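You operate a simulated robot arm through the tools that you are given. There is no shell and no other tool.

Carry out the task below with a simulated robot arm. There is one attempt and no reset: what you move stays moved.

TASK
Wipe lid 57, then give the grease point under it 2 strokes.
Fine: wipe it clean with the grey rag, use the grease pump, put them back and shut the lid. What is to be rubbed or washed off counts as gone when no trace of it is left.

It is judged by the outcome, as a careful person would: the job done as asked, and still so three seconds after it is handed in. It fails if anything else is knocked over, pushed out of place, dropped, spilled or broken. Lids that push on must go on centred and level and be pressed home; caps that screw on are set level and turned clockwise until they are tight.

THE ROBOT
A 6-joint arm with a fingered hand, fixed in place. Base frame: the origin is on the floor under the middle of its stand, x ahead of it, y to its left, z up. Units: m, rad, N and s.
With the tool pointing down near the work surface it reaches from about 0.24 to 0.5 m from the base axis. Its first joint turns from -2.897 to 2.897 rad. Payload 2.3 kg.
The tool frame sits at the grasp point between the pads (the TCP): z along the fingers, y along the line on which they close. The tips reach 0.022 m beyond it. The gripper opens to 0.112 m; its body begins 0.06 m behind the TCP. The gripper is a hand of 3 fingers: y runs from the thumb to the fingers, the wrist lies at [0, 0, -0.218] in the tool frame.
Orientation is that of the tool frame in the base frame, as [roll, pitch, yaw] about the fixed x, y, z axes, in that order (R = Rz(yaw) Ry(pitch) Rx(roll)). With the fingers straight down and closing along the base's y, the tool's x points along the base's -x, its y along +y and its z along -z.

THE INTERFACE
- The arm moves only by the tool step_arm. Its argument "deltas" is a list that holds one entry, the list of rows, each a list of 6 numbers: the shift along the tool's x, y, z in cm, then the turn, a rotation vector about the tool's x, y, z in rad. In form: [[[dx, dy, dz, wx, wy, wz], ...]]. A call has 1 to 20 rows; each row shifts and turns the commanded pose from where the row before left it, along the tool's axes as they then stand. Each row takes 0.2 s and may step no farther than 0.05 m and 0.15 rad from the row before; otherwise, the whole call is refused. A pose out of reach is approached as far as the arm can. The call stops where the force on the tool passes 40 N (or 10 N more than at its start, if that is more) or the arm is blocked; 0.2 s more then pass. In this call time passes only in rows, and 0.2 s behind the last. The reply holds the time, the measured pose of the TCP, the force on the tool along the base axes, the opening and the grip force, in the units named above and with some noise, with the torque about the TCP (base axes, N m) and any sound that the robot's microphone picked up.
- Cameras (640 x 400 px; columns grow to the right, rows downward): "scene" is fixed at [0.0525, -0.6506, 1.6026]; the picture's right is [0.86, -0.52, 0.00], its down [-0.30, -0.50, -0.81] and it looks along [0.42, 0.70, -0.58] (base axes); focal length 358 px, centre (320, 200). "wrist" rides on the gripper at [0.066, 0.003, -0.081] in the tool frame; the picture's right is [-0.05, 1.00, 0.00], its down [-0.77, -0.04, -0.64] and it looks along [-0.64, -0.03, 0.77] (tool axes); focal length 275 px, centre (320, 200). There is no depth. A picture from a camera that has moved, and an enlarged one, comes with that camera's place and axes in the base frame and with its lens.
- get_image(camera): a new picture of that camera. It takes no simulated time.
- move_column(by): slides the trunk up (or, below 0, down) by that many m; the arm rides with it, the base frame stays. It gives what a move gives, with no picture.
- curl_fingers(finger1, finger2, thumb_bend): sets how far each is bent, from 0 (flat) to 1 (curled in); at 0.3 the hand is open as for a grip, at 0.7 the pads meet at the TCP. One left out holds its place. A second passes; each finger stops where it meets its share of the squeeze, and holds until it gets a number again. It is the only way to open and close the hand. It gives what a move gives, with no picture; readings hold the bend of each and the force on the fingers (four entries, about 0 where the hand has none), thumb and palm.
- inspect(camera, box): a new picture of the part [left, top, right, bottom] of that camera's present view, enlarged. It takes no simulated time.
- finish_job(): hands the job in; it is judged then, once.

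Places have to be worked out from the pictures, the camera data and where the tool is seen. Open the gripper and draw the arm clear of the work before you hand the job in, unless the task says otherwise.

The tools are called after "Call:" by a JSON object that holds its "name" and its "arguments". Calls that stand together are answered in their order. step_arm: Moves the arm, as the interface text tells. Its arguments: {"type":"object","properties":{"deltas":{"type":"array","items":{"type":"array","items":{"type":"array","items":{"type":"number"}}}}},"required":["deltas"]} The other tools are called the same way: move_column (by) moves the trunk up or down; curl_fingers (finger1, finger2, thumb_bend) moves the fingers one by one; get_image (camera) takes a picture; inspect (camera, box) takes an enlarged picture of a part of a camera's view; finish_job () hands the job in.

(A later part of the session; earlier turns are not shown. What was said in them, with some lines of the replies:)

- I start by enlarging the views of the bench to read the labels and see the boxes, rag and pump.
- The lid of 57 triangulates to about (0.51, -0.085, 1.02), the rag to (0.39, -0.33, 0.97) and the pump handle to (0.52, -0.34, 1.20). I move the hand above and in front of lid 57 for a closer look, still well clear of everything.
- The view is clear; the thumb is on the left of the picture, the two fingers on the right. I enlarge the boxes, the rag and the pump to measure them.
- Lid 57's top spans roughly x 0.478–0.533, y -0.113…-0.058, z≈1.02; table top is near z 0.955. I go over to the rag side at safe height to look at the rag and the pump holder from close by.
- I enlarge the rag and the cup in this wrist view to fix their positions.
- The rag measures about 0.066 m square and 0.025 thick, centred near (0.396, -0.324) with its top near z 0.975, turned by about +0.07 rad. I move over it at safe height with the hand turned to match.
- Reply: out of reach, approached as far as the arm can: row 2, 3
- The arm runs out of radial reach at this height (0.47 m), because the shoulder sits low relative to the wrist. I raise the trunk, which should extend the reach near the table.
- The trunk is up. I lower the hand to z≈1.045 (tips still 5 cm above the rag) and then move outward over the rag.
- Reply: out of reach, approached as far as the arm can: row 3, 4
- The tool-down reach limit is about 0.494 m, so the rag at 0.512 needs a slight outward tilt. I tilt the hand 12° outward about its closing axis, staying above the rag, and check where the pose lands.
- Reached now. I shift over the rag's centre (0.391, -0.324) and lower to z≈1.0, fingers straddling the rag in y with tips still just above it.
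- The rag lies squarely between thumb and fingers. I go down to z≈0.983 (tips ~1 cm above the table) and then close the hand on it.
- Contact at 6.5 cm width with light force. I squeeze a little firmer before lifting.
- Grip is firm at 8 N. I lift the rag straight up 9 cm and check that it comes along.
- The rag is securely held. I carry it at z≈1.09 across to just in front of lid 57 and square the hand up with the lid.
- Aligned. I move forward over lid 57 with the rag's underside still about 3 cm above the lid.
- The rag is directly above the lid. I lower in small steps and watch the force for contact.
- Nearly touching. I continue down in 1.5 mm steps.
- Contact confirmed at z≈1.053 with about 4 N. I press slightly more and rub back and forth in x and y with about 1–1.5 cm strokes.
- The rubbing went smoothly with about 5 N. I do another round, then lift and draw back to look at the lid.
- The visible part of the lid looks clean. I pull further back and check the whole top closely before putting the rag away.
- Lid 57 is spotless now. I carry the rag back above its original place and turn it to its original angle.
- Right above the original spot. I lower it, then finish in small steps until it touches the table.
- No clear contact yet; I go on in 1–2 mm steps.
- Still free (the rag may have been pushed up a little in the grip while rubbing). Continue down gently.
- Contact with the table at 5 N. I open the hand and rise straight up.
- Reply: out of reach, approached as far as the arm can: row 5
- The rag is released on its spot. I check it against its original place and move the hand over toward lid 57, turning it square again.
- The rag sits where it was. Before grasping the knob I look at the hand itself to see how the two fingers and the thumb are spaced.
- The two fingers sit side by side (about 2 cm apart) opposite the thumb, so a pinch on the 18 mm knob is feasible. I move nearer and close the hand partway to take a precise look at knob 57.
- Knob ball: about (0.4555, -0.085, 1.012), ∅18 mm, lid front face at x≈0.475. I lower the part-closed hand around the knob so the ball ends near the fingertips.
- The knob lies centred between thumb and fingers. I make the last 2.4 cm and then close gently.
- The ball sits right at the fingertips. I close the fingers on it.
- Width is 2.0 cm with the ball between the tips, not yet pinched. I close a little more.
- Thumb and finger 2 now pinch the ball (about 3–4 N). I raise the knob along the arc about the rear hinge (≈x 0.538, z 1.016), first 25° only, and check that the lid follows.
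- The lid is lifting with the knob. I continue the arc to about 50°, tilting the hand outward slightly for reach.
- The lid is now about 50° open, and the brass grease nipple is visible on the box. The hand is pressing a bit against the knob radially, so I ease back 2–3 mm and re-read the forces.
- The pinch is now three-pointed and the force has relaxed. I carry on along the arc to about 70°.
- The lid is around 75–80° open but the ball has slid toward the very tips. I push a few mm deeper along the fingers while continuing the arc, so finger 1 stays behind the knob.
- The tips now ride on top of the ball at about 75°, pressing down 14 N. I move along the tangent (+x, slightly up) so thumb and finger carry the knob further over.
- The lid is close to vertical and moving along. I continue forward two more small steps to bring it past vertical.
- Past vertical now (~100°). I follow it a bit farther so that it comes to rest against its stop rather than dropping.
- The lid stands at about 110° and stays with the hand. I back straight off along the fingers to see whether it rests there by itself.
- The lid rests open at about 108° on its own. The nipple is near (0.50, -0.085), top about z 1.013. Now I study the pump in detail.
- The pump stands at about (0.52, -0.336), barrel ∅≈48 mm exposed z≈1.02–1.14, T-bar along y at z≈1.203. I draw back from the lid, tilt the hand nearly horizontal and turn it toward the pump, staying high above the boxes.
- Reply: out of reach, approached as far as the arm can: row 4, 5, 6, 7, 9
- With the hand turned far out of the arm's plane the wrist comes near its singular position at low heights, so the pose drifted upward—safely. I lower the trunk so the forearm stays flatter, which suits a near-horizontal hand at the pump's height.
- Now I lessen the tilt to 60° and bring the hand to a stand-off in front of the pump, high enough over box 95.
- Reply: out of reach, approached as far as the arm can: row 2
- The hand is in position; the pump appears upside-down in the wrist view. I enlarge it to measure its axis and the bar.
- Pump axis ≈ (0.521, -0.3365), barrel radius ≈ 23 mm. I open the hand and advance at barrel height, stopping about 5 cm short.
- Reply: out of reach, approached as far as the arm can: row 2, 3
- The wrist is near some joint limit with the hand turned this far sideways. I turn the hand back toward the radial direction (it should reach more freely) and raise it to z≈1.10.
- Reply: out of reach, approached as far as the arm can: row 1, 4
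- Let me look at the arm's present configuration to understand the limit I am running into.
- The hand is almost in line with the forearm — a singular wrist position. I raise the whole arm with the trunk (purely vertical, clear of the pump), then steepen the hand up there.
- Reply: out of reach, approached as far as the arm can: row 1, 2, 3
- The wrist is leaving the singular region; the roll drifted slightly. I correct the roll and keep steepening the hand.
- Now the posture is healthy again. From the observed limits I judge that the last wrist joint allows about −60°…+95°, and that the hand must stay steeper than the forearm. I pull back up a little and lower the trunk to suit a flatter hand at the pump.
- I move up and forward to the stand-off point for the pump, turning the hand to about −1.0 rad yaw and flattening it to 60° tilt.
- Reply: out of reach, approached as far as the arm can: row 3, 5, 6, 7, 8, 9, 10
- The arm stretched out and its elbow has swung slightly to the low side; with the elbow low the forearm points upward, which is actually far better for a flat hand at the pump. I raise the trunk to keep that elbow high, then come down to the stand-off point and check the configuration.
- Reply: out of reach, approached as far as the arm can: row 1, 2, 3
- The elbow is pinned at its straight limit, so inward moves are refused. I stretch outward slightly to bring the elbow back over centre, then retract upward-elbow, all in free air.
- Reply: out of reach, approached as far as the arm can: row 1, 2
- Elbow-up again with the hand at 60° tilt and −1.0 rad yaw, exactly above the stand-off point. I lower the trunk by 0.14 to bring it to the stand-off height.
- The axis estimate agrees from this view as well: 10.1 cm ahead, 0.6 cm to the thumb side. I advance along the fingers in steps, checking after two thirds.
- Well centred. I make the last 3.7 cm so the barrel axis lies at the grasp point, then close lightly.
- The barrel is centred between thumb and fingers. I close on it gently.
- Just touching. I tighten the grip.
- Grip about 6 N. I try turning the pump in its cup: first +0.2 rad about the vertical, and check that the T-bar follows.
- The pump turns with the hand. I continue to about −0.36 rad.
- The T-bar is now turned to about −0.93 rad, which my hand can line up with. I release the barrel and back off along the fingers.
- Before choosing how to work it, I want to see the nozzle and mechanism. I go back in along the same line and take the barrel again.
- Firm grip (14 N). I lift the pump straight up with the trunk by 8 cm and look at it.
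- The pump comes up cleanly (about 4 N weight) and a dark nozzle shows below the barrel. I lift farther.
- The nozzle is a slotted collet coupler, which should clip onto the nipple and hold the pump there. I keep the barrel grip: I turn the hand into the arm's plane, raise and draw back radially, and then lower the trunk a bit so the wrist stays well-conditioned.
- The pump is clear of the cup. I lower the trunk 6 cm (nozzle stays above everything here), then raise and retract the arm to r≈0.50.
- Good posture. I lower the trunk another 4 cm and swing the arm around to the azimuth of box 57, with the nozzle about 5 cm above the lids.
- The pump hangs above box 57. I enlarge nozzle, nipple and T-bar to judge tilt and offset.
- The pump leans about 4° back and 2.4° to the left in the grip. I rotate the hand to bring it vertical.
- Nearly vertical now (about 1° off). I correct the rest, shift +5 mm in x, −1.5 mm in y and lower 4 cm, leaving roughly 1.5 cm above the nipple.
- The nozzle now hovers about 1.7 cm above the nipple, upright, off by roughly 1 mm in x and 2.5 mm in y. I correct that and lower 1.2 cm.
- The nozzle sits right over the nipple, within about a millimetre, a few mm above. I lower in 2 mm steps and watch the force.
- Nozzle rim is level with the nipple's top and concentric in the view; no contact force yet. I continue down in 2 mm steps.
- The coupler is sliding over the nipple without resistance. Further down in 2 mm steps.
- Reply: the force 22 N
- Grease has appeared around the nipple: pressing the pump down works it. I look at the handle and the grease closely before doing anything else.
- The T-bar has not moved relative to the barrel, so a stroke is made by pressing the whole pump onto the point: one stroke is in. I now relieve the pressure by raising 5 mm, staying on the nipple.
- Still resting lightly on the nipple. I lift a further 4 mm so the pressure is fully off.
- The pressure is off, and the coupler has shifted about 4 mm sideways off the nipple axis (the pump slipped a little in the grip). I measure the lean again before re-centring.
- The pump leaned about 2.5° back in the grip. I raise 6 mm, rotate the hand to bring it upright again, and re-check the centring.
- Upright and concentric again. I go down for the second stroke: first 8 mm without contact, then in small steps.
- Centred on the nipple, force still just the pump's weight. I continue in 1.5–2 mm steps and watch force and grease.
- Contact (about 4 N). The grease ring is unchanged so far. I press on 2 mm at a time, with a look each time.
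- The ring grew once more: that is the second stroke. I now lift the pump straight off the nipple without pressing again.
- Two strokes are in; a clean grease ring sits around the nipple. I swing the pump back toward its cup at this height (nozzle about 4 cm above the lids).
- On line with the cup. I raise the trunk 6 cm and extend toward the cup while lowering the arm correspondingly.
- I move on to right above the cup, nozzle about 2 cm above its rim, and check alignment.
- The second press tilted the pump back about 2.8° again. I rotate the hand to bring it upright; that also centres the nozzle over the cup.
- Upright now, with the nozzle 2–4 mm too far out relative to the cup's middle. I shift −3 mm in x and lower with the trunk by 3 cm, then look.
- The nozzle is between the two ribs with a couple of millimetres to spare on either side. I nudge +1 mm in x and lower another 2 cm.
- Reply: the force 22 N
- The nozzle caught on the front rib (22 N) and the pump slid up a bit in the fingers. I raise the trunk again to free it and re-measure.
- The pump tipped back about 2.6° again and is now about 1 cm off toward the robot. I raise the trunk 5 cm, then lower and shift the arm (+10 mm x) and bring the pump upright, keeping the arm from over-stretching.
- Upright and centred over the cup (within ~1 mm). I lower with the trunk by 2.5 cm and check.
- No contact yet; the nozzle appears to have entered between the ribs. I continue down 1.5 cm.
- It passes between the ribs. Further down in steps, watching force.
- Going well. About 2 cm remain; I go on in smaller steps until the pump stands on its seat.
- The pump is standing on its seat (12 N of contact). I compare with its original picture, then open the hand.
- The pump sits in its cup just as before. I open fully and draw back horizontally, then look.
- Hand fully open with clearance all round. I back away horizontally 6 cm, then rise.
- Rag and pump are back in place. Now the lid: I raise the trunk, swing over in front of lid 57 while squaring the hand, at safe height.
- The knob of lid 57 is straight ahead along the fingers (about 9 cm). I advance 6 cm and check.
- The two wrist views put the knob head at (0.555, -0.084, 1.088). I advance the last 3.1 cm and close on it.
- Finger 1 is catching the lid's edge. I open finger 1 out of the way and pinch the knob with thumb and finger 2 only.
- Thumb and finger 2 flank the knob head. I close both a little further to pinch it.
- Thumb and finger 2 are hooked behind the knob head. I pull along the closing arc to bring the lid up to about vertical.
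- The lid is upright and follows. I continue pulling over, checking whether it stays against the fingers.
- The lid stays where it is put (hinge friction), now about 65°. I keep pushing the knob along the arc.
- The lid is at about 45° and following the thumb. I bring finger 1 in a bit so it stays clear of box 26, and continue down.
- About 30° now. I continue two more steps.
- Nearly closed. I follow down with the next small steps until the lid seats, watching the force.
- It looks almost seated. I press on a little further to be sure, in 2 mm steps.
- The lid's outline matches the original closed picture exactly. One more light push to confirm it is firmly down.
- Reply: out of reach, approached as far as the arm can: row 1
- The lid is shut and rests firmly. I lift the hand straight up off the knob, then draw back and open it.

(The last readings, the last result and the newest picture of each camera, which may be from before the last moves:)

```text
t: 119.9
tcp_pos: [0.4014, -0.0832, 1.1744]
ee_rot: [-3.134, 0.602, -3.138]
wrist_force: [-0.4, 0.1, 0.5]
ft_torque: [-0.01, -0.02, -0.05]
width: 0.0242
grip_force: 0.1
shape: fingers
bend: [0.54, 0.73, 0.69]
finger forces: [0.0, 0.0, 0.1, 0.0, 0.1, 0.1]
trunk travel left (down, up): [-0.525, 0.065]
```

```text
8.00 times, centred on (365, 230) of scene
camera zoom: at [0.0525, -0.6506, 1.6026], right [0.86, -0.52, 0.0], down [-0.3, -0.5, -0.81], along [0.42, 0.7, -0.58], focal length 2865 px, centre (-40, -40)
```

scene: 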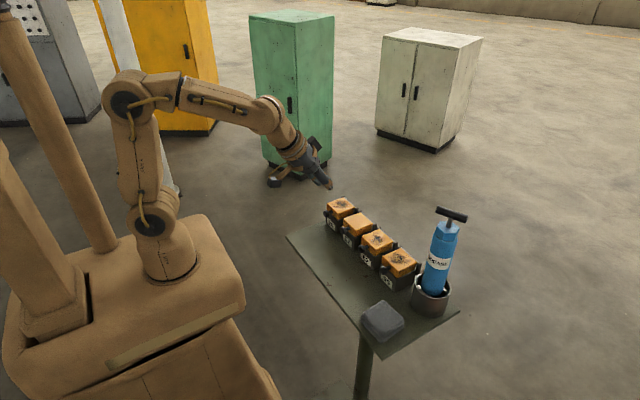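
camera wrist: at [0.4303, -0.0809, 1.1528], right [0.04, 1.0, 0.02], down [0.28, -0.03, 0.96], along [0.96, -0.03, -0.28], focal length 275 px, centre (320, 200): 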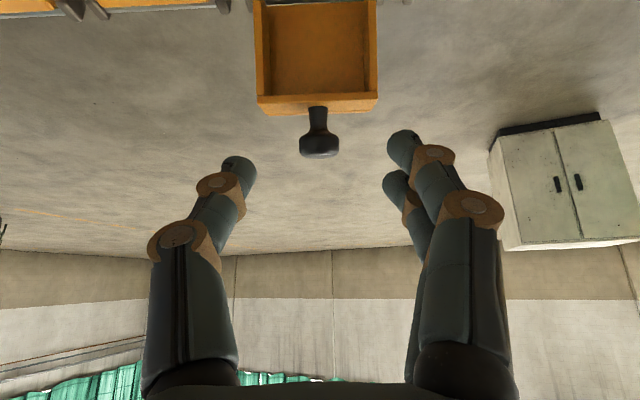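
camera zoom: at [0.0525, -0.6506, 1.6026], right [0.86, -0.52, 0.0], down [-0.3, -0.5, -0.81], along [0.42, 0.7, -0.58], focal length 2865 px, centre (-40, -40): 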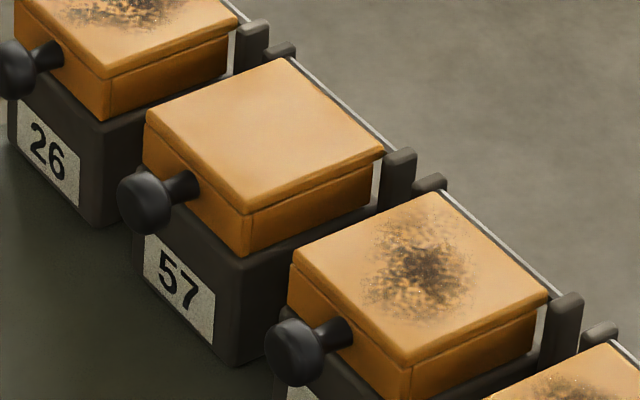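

Lid 57 is shut and spotless. I open the hand, check the rag and pump once more, and move the arm well clear.

Call:
{"name": "curl_fingers", "arguments": {"finger1": 0.3, "finger2": 0.3, "thumb_bend": 0.3}}

Call:
{"name": "step_arm", "arguments": {"deltas": [[[0, 0, -4.0, 0, 0.1, 0], [0, 0, -4.0, 0, 0.1, 0], [0.5, 0, -2.0, 0, 0.1, 0]]]}}

Call:
{"name": "inspect", "arguments": {"camera": "scene", "box": [280, 180, 480, 360]}}

Call:
{"name": "inspect", "arguments": {"camera": "scene", "box": [395, 195, 475, 330]}}

Call:
{"name": "get_image", "arguments": {"camera": "wrist"}}

```text
t: 120.9
tcp_pos: [0.4035, -0.0835, 1.1736]
ee_rot: [-3.132, 0.602, -3.138]
wrist_force: [-0.2, 0.2, -0.4]
ft_torque: [-0.02, 0.01, 0.02]
width: 0.111
grip_force: 0.0
shape: fingers
bend: [0.3, 0.3, 0.3]
finger forces: [0.0, 0.1, 0.0, 0.0, 0.0, 0.0]
trunk travel left (down, up): [-0.525, 0.065]
```

```text
t: 121.7
tcp_pos: [0.3477, -0.0824, 1.2577]
ee_rot: [-3.132, 0.303, -3.14]
wrist_force: [-0.5, -1.0, 0.2]
ft_torque: [0.0, -0.04, 0.0]
width: 0.1111
grip_force: 0.0
shape: fingers
bend: [0.3, 0.3, 0.3]
finger forces: [0.0, 0.0, 0.0, 0.0, 0.0, 0.0]
trunk travel left (down, up): [-0.525, 0.065]
```

```text
2.22 times, centred on (380, 270) of scene
camera zoom: at [0.0525, -0.6506, 1.6026], right [0.86, -0.52, 0.0], down [-0.3, -0.5, -0.81], along [0.42, 0.7, -0.58], focal length 796 px, centre (187, 44)
```

zoom: 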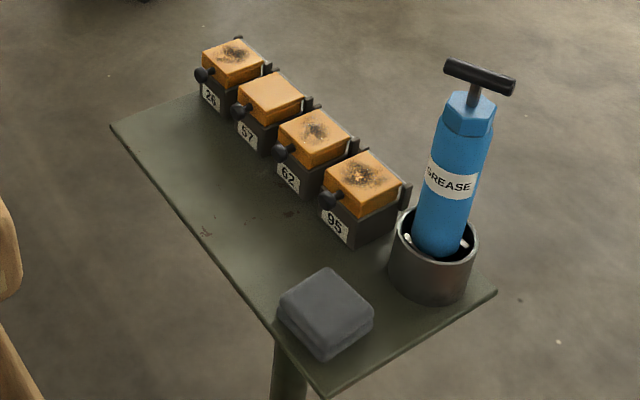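

```text
2.96 times, centred on (435, 262) of scene
camera zoom: at [0.0525, -0.6506, 1.6026], right [0.86, -0.52, 0.0], down [-0.3, -0.5, -0.81], along [0.42, 0.7, -0.58], focal length 1061 px, centre (-21, 15)
```

zoom: 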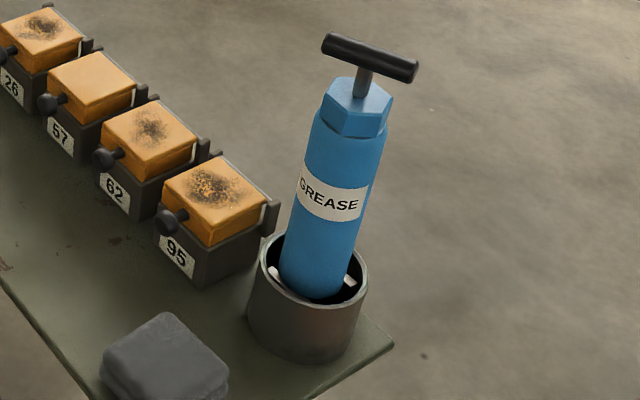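

```text
taken
camera wrist: at [0.2608, -0.0787, 1.3148], right [0.05, 1.0, 0.01], down [0.55, -0.03, 0.84], along [0.84, -0.04, -0.55], focal length 275 px, centre (320, 200)
```

wrist: 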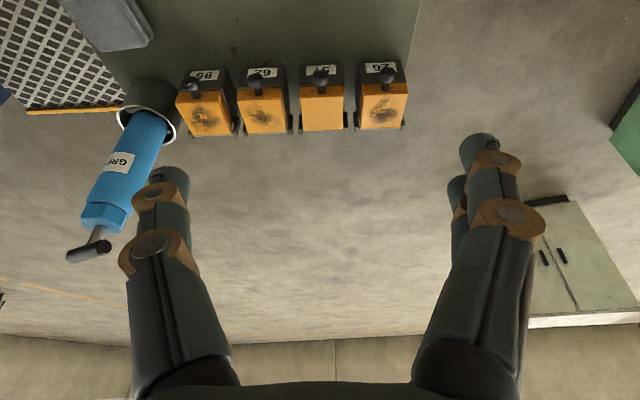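

Everything is back in place. A last close look at lid 57 and the neighbours before handing in.

Call:
{"name": "inspect", "arguments": {"camera": "wrist", "box": [230, 50, 430, 150]}}

Call:
{"name": "inspect", "arguments": {"camera": "scene", "box": [340, 205, 390, 250]}}

```text
3.20 times, centred on (330, 100) of wrist
camera zoom: at [0.2608, -0.0787, 1.3148], right [0.05, 1.0, 0.01], down [0.55, -0.03, 0.84], along [0.84, -0.04, -0.55], focal length 881 px, centre (288, 520)
```

zoom: 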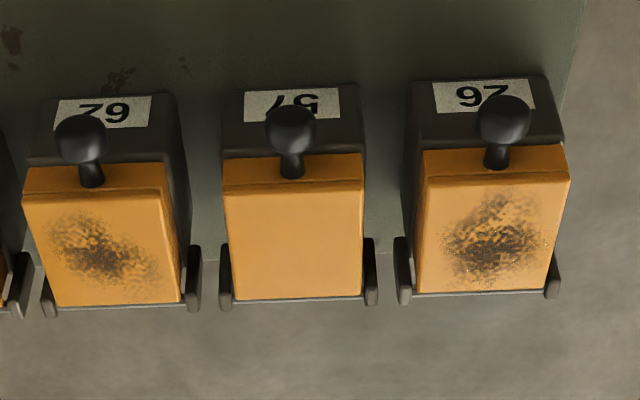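

```text
8.89 times, centred on (365, 228) of scene
camera zoom: at [0.0525, -0.6506, 1.6026], right [0.86, -0.52, 0.0], down [-0.3, -0.5, -0.81], along [0.42, 0.7, -0.58], focal length 3183 px, centre (-80, -44)
```

zoom: 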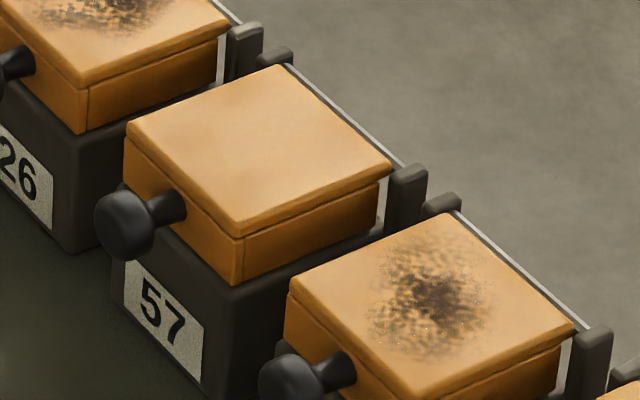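

Lid 57 is clean and shut. The grease point has had two strokes, the rag and pump are back in their places, and the open hand is clear of the work. I hand the job in.

Call:
{"name": "finish_job", "arguments": {}}

```text
The job is handed in.
```

Lid 57 is wiped clean and shut, and the grease point under it has had two strokes. The rag and the grease pump are back where they were. The hand is open and clear of the work.

- **Strokes:** The pump's T-handle never moved. Pressing the whole pump down on the grease point is what pushed grease out. I counted one stroke per press: a ring of grease appeared after the first and grew after the second. No other reading confirmed the count.
- **Pump position:** It stands in its cup as before, but its T-handle now points in a different direction because I had to turn the pump in the cup. On the way back in, the nozzle caught once on a rib inside the cup with about 22 N. I lifted it and re-seated it, and saw no damage.
- **Rag position:** It is within about 1–2 mm of where it started.
- **Other lids:** Lids 26, 62 and 95 look unchanged in the final pictures.
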